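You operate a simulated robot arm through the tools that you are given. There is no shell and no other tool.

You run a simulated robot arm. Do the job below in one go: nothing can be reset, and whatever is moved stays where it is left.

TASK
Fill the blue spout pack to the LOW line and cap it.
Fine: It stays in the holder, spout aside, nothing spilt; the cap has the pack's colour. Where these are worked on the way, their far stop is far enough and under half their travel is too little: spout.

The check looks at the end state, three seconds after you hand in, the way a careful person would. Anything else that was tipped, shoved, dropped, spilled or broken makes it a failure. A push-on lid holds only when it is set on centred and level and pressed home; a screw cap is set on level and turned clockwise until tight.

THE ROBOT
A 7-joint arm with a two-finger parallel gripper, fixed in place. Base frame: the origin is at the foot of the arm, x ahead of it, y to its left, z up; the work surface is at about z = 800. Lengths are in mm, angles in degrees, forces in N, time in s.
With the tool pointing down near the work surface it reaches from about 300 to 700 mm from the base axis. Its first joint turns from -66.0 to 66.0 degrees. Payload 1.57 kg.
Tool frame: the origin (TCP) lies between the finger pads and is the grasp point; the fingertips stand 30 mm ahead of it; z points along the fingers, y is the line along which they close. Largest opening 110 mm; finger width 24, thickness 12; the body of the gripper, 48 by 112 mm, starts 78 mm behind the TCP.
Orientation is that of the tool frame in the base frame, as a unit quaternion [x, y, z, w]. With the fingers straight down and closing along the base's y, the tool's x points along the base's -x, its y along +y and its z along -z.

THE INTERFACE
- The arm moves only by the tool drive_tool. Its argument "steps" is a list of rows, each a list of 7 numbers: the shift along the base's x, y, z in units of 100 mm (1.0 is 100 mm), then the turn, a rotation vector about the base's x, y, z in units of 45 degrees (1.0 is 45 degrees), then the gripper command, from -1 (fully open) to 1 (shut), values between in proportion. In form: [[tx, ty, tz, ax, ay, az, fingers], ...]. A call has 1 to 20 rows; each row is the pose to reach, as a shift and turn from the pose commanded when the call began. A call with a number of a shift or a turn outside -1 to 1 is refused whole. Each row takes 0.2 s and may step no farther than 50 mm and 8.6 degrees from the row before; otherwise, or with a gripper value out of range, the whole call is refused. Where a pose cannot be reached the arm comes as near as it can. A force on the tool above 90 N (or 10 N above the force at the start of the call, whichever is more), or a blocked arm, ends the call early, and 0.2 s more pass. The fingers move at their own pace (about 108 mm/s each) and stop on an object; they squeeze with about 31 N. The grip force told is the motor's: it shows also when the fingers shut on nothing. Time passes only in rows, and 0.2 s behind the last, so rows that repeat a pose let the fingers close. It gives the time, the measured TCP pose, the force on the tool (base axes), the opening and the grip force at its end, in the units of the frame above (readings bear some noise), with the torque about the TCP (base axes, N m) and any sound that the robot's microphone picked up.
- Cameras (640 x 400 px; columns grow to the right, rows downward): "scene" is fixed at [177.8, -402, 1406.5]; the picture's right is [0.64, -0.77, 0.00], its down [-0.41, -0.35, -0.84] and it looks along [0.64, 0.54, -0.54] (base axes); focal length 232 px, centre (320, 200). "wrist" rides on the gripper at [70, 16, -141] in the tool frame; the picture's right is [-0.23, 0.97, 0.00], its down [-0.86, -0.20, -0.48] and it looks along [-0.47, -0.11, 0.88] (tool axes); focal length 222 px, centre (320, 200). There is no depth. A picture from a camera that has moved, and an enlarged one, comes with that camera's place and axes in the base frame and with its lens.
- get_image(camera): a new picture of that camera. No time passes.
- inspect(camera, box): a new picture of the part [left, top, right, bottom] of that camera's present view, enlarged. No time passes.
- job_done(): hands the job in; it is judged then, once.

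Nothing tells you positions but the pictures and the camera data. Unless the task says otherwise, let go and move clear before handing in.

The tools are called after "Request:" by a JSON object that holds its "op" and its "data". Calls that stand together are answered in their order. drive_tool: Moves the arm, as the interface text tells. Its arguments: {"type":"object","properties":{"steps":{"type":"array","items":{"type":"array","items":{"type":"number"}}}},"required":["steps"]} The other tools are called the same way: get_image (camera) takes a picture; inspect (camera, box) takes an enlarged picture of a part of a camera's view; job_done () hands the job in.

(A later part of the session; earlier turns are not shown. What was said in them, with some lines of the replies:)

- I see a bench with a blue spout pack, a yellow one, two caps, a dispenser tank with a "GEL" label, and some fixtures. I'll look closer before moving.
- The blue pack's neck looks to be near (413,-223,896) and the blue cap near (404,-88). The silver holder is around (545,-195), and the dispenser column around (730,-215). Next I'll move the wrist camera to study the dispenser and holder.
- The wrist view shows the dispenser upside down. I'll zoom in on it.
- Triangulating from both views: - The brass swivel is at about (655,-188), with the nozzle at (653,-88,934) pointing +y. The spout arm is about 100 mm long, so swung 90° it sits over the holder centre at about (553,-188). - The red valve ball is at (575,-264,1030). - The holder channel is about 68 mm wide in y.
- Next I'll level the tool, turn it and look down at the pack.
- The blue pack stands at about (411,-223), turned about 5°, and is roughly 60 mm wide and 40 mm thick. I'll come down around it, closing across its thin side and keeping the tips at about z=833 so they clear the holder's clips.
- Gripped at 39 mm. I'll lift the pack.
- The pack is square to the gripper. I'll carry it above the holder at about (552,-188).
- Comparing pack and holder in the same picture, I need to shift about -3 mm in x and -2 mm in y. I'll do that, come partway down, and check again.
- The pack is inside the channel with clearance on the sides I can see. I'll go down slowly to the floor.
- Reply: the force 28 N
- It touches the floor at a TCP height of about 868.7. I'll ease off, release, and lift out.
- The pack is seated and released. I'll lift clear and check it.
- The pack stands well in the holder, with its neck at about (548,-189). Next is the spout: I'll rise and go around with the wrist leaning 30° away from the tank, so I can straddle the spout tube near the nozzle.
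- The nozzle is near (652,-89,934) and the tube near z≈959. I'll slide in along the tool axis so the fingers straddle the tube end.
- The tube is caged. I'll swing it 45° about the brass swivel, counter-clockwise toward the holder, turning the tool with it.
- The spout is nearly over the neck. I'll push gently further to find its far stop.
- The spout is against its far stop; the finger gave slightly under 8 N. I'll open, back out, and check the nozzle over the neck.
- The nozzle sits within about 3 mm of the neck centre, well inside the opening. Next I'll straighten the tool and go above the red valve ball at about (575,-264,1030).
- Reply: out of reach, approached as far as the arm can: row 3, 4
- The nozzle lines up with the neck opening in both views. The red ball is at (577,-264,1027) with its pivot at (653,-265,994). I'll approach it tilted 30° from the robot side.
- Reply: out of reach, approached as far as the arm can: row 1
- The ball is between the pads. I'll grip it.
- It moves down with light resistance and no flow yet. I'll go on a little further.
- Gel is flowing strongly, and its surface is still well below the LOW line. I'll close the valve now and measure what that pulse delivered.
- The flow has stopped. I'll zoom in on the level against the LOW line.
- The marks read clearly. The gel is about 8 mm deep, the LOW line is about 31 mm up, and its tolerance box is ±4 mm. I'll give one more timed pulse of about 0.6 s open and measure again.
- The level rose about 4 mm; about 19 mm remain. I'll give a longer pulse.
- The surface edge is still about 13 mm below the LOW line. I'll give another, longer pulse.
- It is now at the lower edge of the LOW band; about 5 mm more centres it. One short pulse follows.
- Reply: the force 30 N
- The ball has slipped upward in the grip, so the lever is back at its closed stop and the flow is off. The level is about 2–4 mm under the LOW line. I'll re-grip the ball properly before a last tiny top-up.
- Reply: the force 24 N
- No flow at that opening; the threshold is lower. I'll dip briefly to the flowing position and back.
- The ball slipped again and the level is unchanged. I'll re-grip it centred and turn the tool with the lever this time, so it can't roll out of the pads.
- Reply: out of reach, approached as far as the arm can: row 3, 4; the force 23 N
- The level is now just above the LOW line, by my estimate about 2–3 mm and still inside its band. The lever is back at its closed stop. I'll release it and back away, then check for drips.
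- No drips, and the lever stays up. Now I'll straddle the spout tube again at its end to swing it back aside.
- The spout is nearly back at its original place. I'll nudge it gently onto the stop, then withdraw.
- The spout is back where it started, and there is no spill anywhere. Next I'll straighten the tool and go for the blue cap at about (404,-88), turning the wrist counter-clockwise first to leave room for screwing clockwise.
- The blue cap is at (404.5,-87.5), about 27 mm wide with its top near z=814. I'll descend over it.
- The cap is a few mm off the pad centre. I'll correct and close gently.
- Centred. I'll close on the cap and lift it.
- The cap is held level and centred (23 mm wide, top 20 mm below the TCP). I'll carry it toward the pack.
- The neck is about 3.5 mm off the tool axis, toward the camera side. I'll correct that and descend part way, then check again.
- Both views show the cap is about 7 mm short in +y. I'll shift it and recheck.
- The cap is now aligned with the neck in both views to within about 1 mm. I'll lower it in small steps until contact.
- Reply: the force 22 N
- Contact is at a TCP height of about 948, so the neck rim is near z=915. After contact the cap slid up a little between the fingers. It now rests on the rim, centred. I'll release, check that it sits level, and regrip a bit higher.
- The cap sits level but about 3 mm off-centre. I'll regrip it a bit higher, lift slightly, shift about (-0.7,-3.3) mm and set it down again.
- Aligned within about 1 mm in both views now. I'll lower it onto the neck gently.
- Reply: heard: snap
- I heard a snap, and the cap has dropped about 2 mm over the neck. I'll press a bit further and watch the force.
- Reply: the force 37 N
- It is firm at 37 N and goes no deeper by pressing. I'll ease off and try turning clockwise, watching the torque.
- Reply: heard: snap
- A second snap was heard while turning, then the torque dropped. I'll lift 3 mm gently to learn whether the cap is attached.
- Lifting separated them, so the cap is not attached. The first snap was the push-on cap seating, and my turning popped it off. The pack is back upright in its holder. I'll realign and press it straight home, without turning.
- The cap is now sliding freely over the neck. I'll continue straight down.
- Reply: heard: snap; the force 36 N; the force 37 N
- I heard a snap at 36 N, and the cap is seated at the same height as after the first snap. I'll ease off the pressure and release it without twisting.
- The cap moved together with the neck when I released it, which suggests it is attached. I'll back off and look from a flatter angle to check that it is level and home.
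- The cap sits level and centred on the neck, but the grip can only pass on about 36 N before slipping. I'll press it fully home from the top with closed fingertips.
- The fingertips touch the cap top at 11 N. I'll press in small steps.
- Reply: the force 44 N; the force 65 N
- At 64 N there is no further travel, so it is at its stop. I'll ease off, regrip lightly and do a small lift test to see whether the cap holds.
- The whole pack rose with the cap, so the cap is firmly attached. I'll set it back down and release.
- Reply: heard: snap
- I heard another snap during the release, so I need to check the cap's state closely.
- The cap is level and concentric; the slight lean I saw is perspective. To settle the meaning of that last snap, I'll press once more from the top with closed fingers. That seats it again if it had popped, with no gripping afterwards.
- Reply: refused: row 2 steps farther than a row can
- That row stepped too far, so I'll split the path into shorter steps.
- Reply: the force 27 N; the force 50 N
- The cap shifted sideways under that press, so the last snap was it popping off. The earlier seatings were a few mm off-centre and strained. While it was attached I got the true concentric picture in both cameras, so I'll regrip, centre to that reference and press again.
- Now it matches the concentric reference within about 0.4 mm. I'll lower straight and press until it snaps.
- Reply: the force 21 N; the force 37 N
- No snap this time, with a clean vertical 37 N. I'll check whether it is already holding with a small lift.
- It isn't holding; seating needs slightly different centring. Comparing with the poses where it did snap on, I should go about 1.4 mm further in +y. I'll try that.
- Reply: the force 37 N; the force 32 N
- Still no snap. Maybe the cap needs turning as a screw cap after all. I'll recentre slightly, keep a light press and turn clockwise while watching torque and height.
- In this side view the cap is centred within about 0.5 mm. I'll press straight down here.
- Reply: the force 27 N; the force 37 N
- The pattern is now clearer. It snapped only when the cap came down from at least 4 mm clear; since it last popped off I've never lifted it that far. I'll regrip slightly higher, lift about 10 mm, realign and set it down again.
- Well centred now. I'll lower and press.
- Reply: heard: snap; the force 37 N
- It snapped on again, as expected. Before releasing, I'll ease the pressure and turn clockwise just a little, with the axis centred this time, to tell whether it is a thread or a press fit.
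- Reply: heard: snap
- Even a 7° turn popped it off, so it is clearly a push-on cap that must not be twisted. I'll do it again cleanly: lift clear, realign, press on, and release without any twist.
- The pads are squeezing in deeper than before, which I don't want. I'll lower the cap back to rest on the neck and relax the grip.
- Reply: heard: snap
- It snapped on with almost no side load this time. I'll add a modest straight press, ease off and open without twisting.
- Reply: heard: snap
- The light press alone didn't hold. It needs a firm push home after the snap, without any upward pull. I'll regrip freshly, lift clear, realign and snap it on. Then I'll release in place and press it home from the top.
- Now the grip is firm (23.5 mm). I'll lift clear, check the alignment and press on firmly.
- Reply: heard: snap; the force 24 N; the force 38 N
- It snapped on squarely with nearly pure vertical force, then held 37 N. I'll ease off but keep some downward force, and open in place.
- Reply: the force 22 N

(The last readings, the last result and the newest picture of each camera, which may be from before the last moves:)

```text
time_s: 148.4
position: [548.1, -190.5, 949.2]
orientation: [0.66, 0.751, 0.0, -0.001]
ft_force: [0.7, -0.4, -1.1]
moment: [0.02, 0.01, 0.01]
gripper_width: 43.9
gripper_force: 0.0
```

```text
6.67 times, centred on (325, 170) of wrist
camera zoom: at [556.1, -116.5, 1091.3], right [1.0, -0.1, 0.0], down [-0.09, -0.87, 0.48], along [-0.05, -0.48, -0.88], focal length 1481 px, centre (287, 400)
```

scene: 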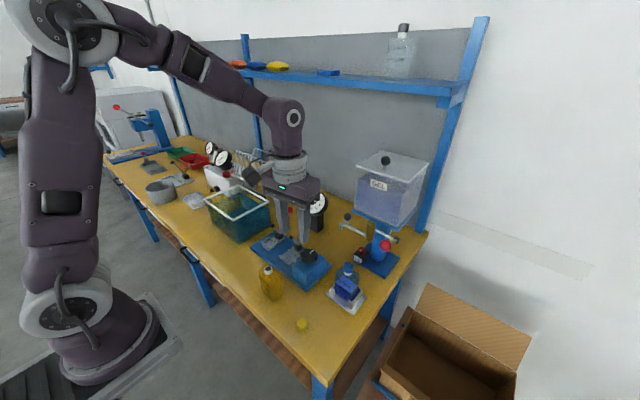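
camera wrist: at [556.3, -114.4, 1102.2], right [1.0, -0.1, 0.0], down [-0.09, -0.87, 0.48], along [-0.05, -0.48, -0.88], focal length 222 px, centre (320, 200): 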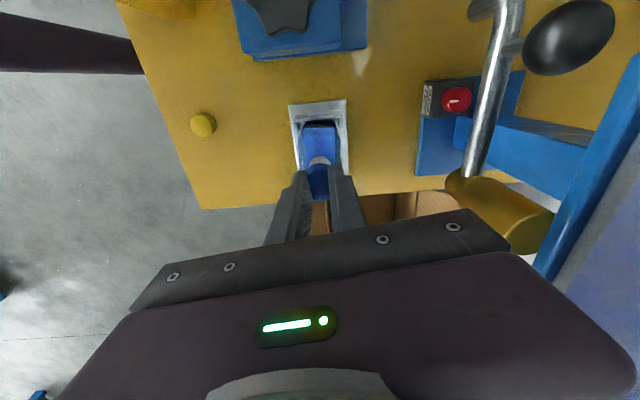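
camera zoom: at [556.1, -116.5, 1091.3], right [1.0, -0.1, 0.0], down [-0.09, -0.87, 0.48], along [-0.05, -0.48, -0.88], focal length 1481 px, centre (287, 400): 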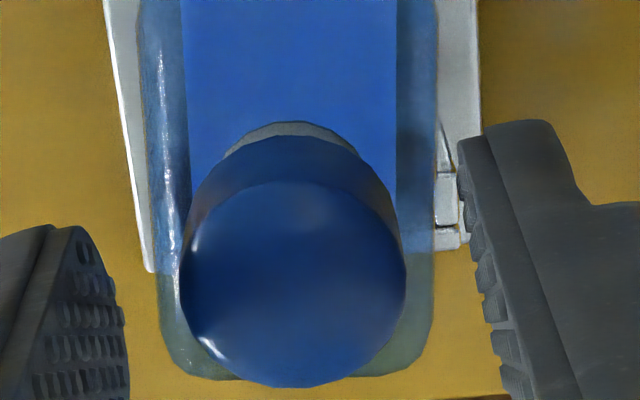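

No snap on release, so it stays on. I'll rise straight up, close the fingers and press it home from above.

Request:
{"op": "drive_tool", "data": {"steps": [[0, 0, 0.1, 0, 0, 0, 0.1], [0, 0, 0.35, 0, 0, 0, 0.1], [0, 0, 0.5, 0, 0, 0, 0.5], [0, 0, 0.5, 0, 0, 0, 1.0], [0, 0, 0.5, 0, 0, 0, 1.0]]}}

Request:
{"op": "inspect", "data": {"camera": "wrist", "box": [270, 110, 370, 210]}}

Request:
{"op": "inspect", "data": {"camera": "scene", "box": [340, 258, 364, 280]}}

```text
time_s: 149.6
position: [551.3, -190.3, 997.2]
orientation: [0.66, 0.751, 0.0, 0.001]
ft_force: [0.4, 1.2, 0.4]
moment: [-0.02, -0.01, -0.01]
gripper_width: 0.0
gripper_force: 20.9
```

```text
4.00 times, centred on (320, 160) of wrist
camera zoom: at [558.0, -117.1, 1139.7], right [1.0, -0.1, 0.0], down [-0.09, -0.87, 0.48], along [-0.05, -0.48, -0.88], focal length 888 px, centre (320, 360)
```

zoom: 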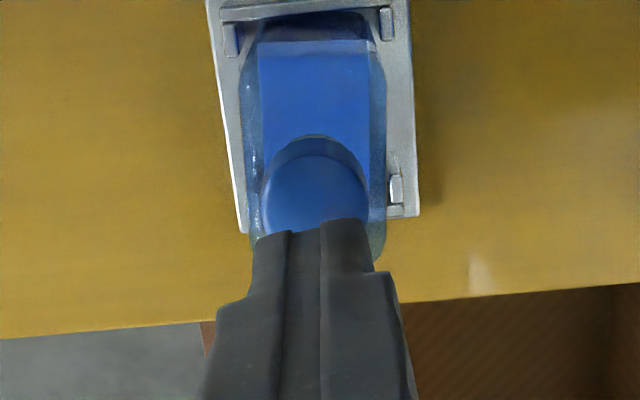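

```text
16.00 times, centred on (352, 269) of scene
camera zoom: at [177.8, -402.0, 1406.5], right [0.64, -0.77, 0.0], down [-0.41, -0.35, -0.84], along [0.64, 0.54, -0.54], focal length 3706 px, centre (-192, -904)
```

zoom: 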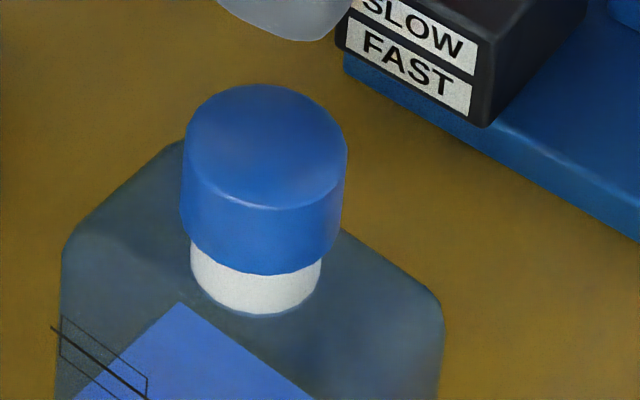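

Request:
{"op": "drive_tool", "data": {"steps": [[-0.012, 0.022, -0.15, 0, 0, 0, 1.0], [-0.012, 0.022, -0.29, 0, 0, 0, 1.0], [-0.012, 0.022, -0.31, 0, 0, 0, 1.0], [-0.012, 0.022, -0.31, 0, 0, 0, 1.0]]}}

Request:
{"op": "inspect", "data": {"camera": "scene", "box": [340, 258, 364, 280]}}

Request:
{"op": "inspect", "data": {"camera": "wrist", "box": [270, 110, 370, 210]}}

```text
time_s: 150.6
position: [548.1, -186.1, 966.2]
orientation: [0.66, 0.751, -0.001, 0.001]
ft_force: [-0.9, 0.5, 0.8]
moment: [0.02, 0.04, 0.01]
gripper_width: 0.0
gripper_force: 21.7
```

```text
16.00 times, centred on (352, 269) of scene
camera zoom: at [177.8, -402.0, 1406.5], right [0.64, -0.77, 0.0], down [-0.41, -0.35, -0.84], along [0.64, 0.54, -0.54], focal length 3706 px, centre (-192, -904)
```

zoom: 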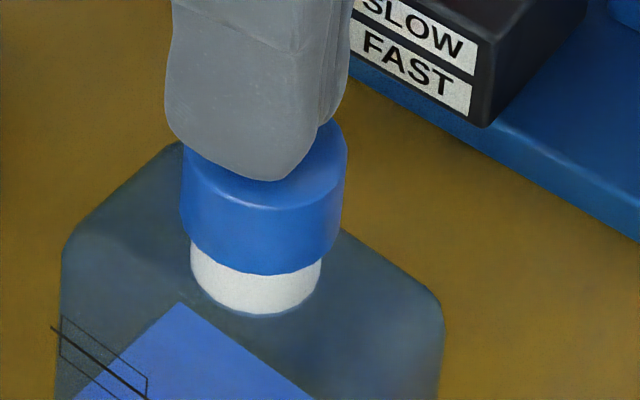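

```text
4.00 times, centred on (320, 160) of wrist
camera zoom: at [554.7, -114.7, 1108.9], right [1.0, -0.1, 0.0], down [-0.09, -0.87, 0.48], along [-0.05, -0.48, -0.88], focal length 888 px, centre (320, 360)
```

zoom: 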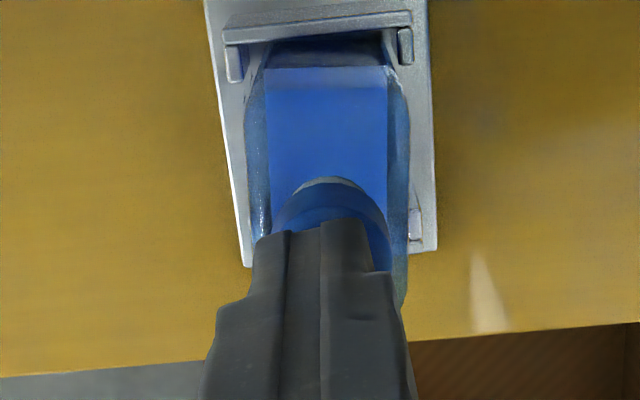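

Request:
{"op": "drive_tool", "data": {"steps": [[0.018, -0.013, 0, 0, 0, 0, 1.0], [0.018, -0.013, 0, 0, 0, 0, 1.0]]}}

Request:
{"op": "inspect", "data": {"camera": "scene", "box": [340, 258, 364, 280]}}

Request:
{"op": "inspect", "data": {"camera": "wrist", "box": [270, 110, 370, 210]}}

```text
time_s: 151.2
position: [549.3, -188.5, 966.0]
orientation: [0.66, 0.751, 0.0, 0.0]
ft_force: [-1.2, 0.1, -0.7]
moment: [0.02, -0.01, 0.0]
gripper_width: 0.1
gripper_force: 21.0
```

```text
16.00 times, centred on (352, 269) of scene
camera zoom: at [177.8, -402.0, 1406.5], right [0.64, -0.77, 0.0], down [-0.41, -0.35, -0.84], along [0.64, 0.54, -0.54], focal length 3706 px, centre (-192, -904)
```

zoom: 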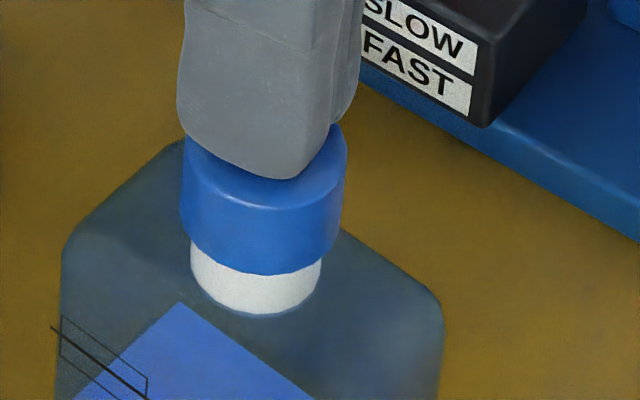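

```text
4.00 times, centred on (320, 160) of wrist
camera zoom: at [556.4, -115.8, 1108.7], right [1.0, -0.1, 0.0], down [-0.09, -0.87, 0.48], along [-0.05, -0.48, -0.88], focal length 888 px, centre (320, 360)
```

zoom: 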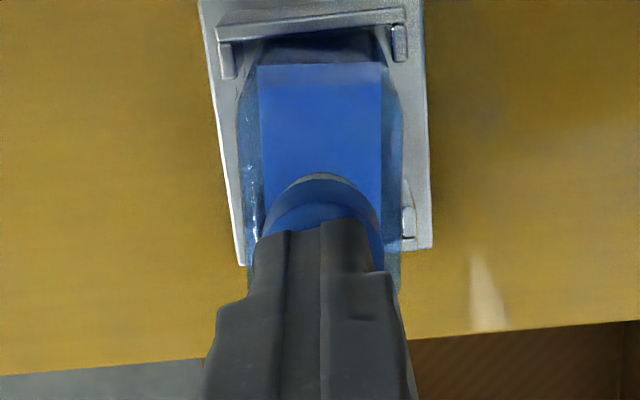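

Centred over the cap. I'll press straight down in steps.

Request:
{"op": "drive_tool", "data": {"steps": [[0, 0, -0.015, 0, 0, 0, 1.0], [0, 0, -0.03, 0, 0, 0, 1.0], [0, 0, -0.03, 0, 0, 0, 1.0]]}}

Request:
{"op": "drive_tool", "data": {"steps": [[0, 0, -0.015, 0, 0, 0, 1.0], [0, 0, -0.025, 0, 0, 0, 1.0]]}}

Request:
{"op": "inspect", "data": {"camera": "scene", "box": [340, 258, 364, 280]}}

```text
time_s: 152.0
position: [548.8, -188.4, 964.4]
orientation: [0.66, 0.751, 0.0, 0.001]
ft_force: [0.3, 0.1, 3.4]
moment: [0.01, -0.06, 0.02]
gripper_width: 0.0
gripper_force: 21.2
```

```text
time_s: 152.6
position: [549.5, -187.8, 963.4]
orientation: [0.659, 0.752, -0.001, 0.001]
ft_force: [-2.9, 3.3, 29.3]
moment: [0.06, 0.06, 0.02]
gripper_width: 0.1
gripper_force: 21.1
```

```text
16.00 times, centred on (352, 269) of scene
camera zoom: at [177.2, -401.8, 1406.6], right [0.64, -0.77, 0.0], down [-0.41, -0.35, -0.84], along [0.65, 0.54, -0.54], focal length 3706 px, centre (-192, -904)
```

zoom: 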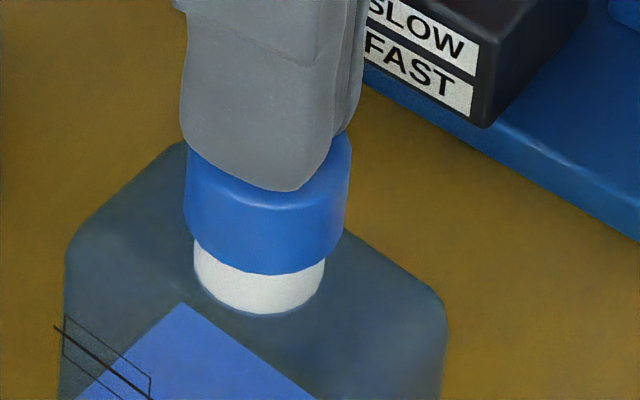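

Request:
{"op": "drive_tool", "data": {"steps": [[0, 0, -0.015, 0, 0, 0, 1.0], [0, 0, -0.025, 0, 0, 0, 1.0]]}}

Request:
{"op": "drive_tool", "data": {"steps": [[0, 0, -0.008, 0, 0, 0, 1.0], [0, 0, -0.008, 0, 0, 0, 1.0]]}}

Request:
{"op": "inspect", "data": {"camera": "scene", "box": [340, 258, 364, 280]}}

```text
time_s: 153.2
position: [549.5, -188.3, 963.2]
orientation: [0.66, 0.752, 0.0, 0.004]
ft_force: [-5.5, 3.5, 63.9]
moment: [0.04, 0.12, -0.04]
gripper_width: 0.2
gripper_force: 21.8
```

```text
time_s: 153.8
position: [548.9, -187.6, 963.3]
orientation: [0.66, 0.751, 0.0, 0.004]
ft_force: [-7.1, -1.0, 72.1]
moment: [-0.07, 0.2, 0.04]
gripper_width: 0.1
gripper_force: 21.2
```

```text
16.00 times, centred on (352, 269) of scene
camera zoom: at [176.3, -401.6, 1406.8], right [0.64, -0.77, 0.0], down [-0.41, -0.35, -0.84], along [0.65, 0.54, -0.54], focal length 3706 px, centre (-192, -904)
```

zoom: 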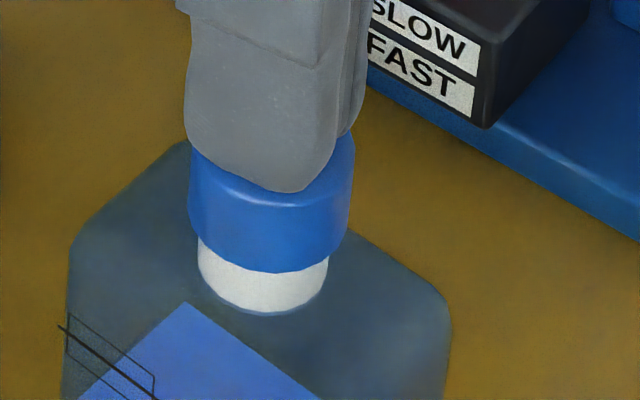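

It stays centred under 72 N. I'll lift off gently and check.

Request:
{"op": "drive_tool", "data": {"steps": [[0, 0, 0.02, 0, 0, 0, 1.0], [0, 0, 0.04, 0, 0, 0, 1.0], [0, 0, 0.06, 0, 0, 0, 1.0], [0, 0, 0.2, 0, 0, 0, 1.0]]}}

Request:
{"op": "drive_tool", "data": {"steps": [[0, 0, 0.4, 0, 0, 0, 1.0], [0, 0, 0.8, 0, 0, 0, 1.0], [0, 0, 1.0, 0, 0, 0, 1.0]]}}

Request:
{"op": "drive_tool", "data": {"steps": [[-0.3, 0.2, 0, 0, 0, 0, 0.6], [-0.6, 0.5, 0, 0, 0, 0, 0.4], [-0.9, 0.8, 0, 0, 0, 0, 0.2], [-1.0, 0.9, 0, 0, 0, 0, 0.2]]}}

Request:
{"op": "inspect", "data": {"camera": "scene", "box": [340, 258, 364, 280]}}

Request:
{"op": "get_image", "data": {"camera": "scene"}}

Request:
{"op": "inspect", "data": {"camera": "scene", "box": [335, 250, 375, 310]}}

```text
time_s: 154.8
position: [549.7, -186.7, 975.8]
orientation: [0.66, 0.751, 0.0, -0.002]
ft_force: [-0.1, -0.7, 0.0]
moment: [0.03, 0.02, 0.02]
gripper_width: 0.0
gripper_force: 21.3
```

```text
time_s: 155.6
position: [547.3, -188.9, 1077.0]
orientation: [0.66, 0.751, 0.0, 0.0]
ft_force: [0.3, -0.4, -0.6]
moment: [0.01, -0.03, 0.02]
gripper_width: 0.2
gripper_force: 21.6
```

```text
time_s: 156.6
position: [452.7, -96.5, 1080.8]
orientation: [0.66, 0.751, -0.001, 0.001]
ft_force: [0.5, -1.0, -0.6]
moment: [0.0, 0.02, 0.02]
gripper_width: 43.8
gripper_force: 0.0
```

```text
16.00 times, centred on (352, 269) of scene
camera zoom: at [177.8, -402.0, 1406.5], right [0.64, -0.77, 0.0], down [-0.41, -0.35, -0.84], along [0.64, 0.54, -0.54], focal length 3706 px, centre (-192, -904)
```

zoom: 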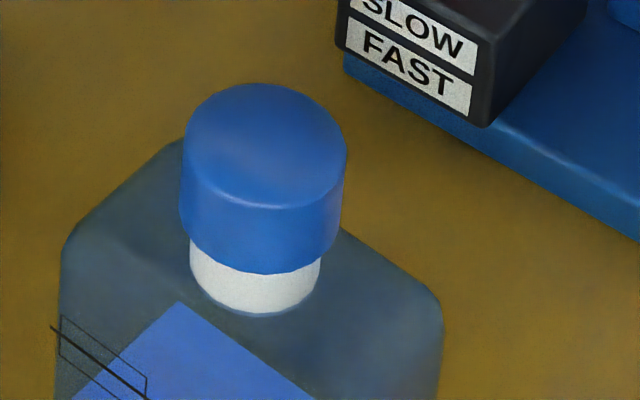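

```text
taken
```

scene: 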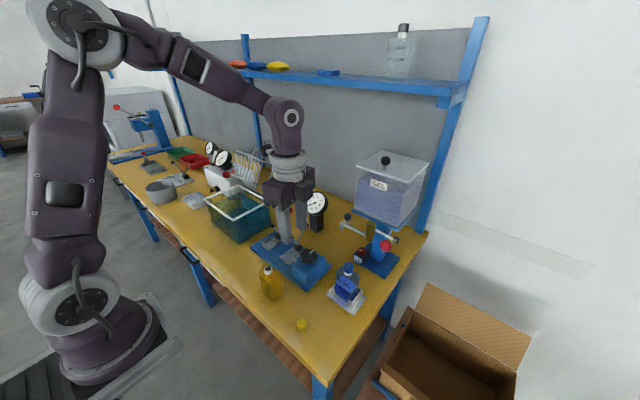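

```text
6.67 times, centred on (355, 280) of scene
camera zoom: at [177.8, -402.0, 1406.5], right [0.64, -0.77, 0.0], down [-0.41, -0.35, -0.84], along [0.64, 0.54, -0.54], focal length 1544 px, centre (87, -333)
```

zoom: 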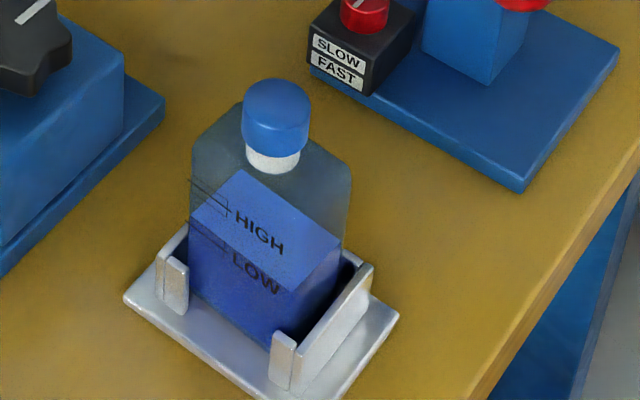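

The cap stayed on through the press and the retreat, with no further snap. The spout is aside, the valve is closed, the pack is in the holder and nothing is spilt. I'll move further clear and take one last look.

Request:
{"op": "drive_tool", "data": {"steps": [[-0.2, 0.1, 0.3, 0, 0, 0, 0.2], [-0.4, 0.2, 0.6, 0, 0, 0, 0.2], [-0.6, 0.3, 0.9, 0, 0, 0, 0.2], [-0.6, 0.3, 0.9, 0, 0, 0, 0.2]]}}

Request:
{"op": "inspect", "data": {"camera": "scene", "box": [250, 190, 430, 350]}}

Request:
{"op": "inspect", "data": {"camera": "scene", "box": [340, 258, 364, 280]}}

```text
time_s: 157.6
position: [391.6, -69.6, 1168.2]
orientation: [0.66, 0.751, -0.001, 0.0]
ft_force: [-0.2, -1.0, -0.1]
moment: [-0.01, 0.0, -0.01]
gripper_width: 43.7
gripper_force: 0.0
```

```text
2.50 times, centred on (340, 270) of scene
camera zoom: at [177.8, -402.0, 1406.5], right [0.64, -0.77, 0.0], down [-0.41, -0.35, -0.84], along [0.64, 0.54, -0.54], focal length 579 px, centre (270, 25)
```

zoom: 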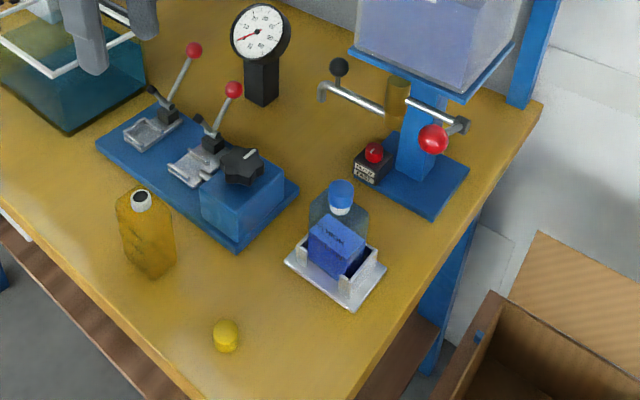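

```text
16.00 times, centred on (352, 269) of scene
camera zoom: at [177.8, -402.0, 1406.5], right [0.64, -0.77, 0.0], down [-0.41, -0.35, -0.84], along [0.64, 0.54, -0.54], focal length 3706 px, centre (-192, -904)
```

zoom: 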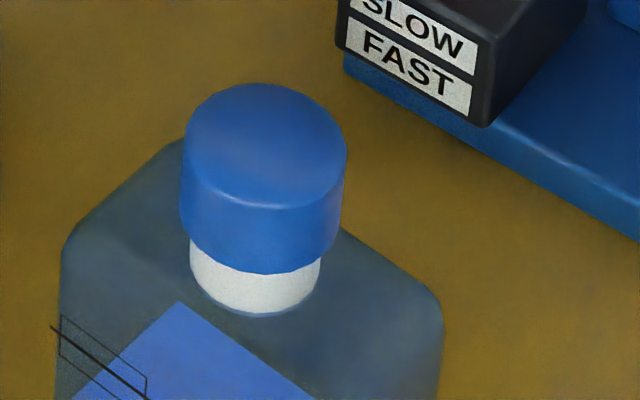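

Everything looks as it should:
- The blue pack stands in the holder, filled to the LOW band.
- The blue cap is seated level.
- The spout is aside and the lever is closed.
- Nothing is spilt and the arm is clear.

I'm handing in.

Request:
{"op": "job_done", "data": {}}

```text
The job is handed in.
```

I filled the blue pack to about the LOW line, capped it with the blue cap and handed the job in. The fill height and the cap's seating are the two things I'm less sure of.

- **Fill:** the level ended about 2–3 mm above the LOW line by my estimate, inside the box drawn around the line. The last top-up pulse gave more than I meant, and I had no way to take gel back out.
- **Cap:** it popped off four times while I worked out how it seats: twice when I turned it, once while I let go of it, and once on a small lift. I took it to be a push-on cap, because turning it popped it off. The last time it snapped on square, I pressed it from the top to 72 N, and it stayed on when I lifted away. I did not lift-test that final seating. About 8 mm of the white neck still shows below the cap. If it is in fact a screw cap, it has not been tightened.
- **Spout and valve:** the spout went to its far stop over the pack for filling and is back where it started. The valve lever is up at its closed stop.
- **The rest:** the pack stands in the holder. I saw no gel on the bench or holder, and the yellow pack and yellow cap were not touched.
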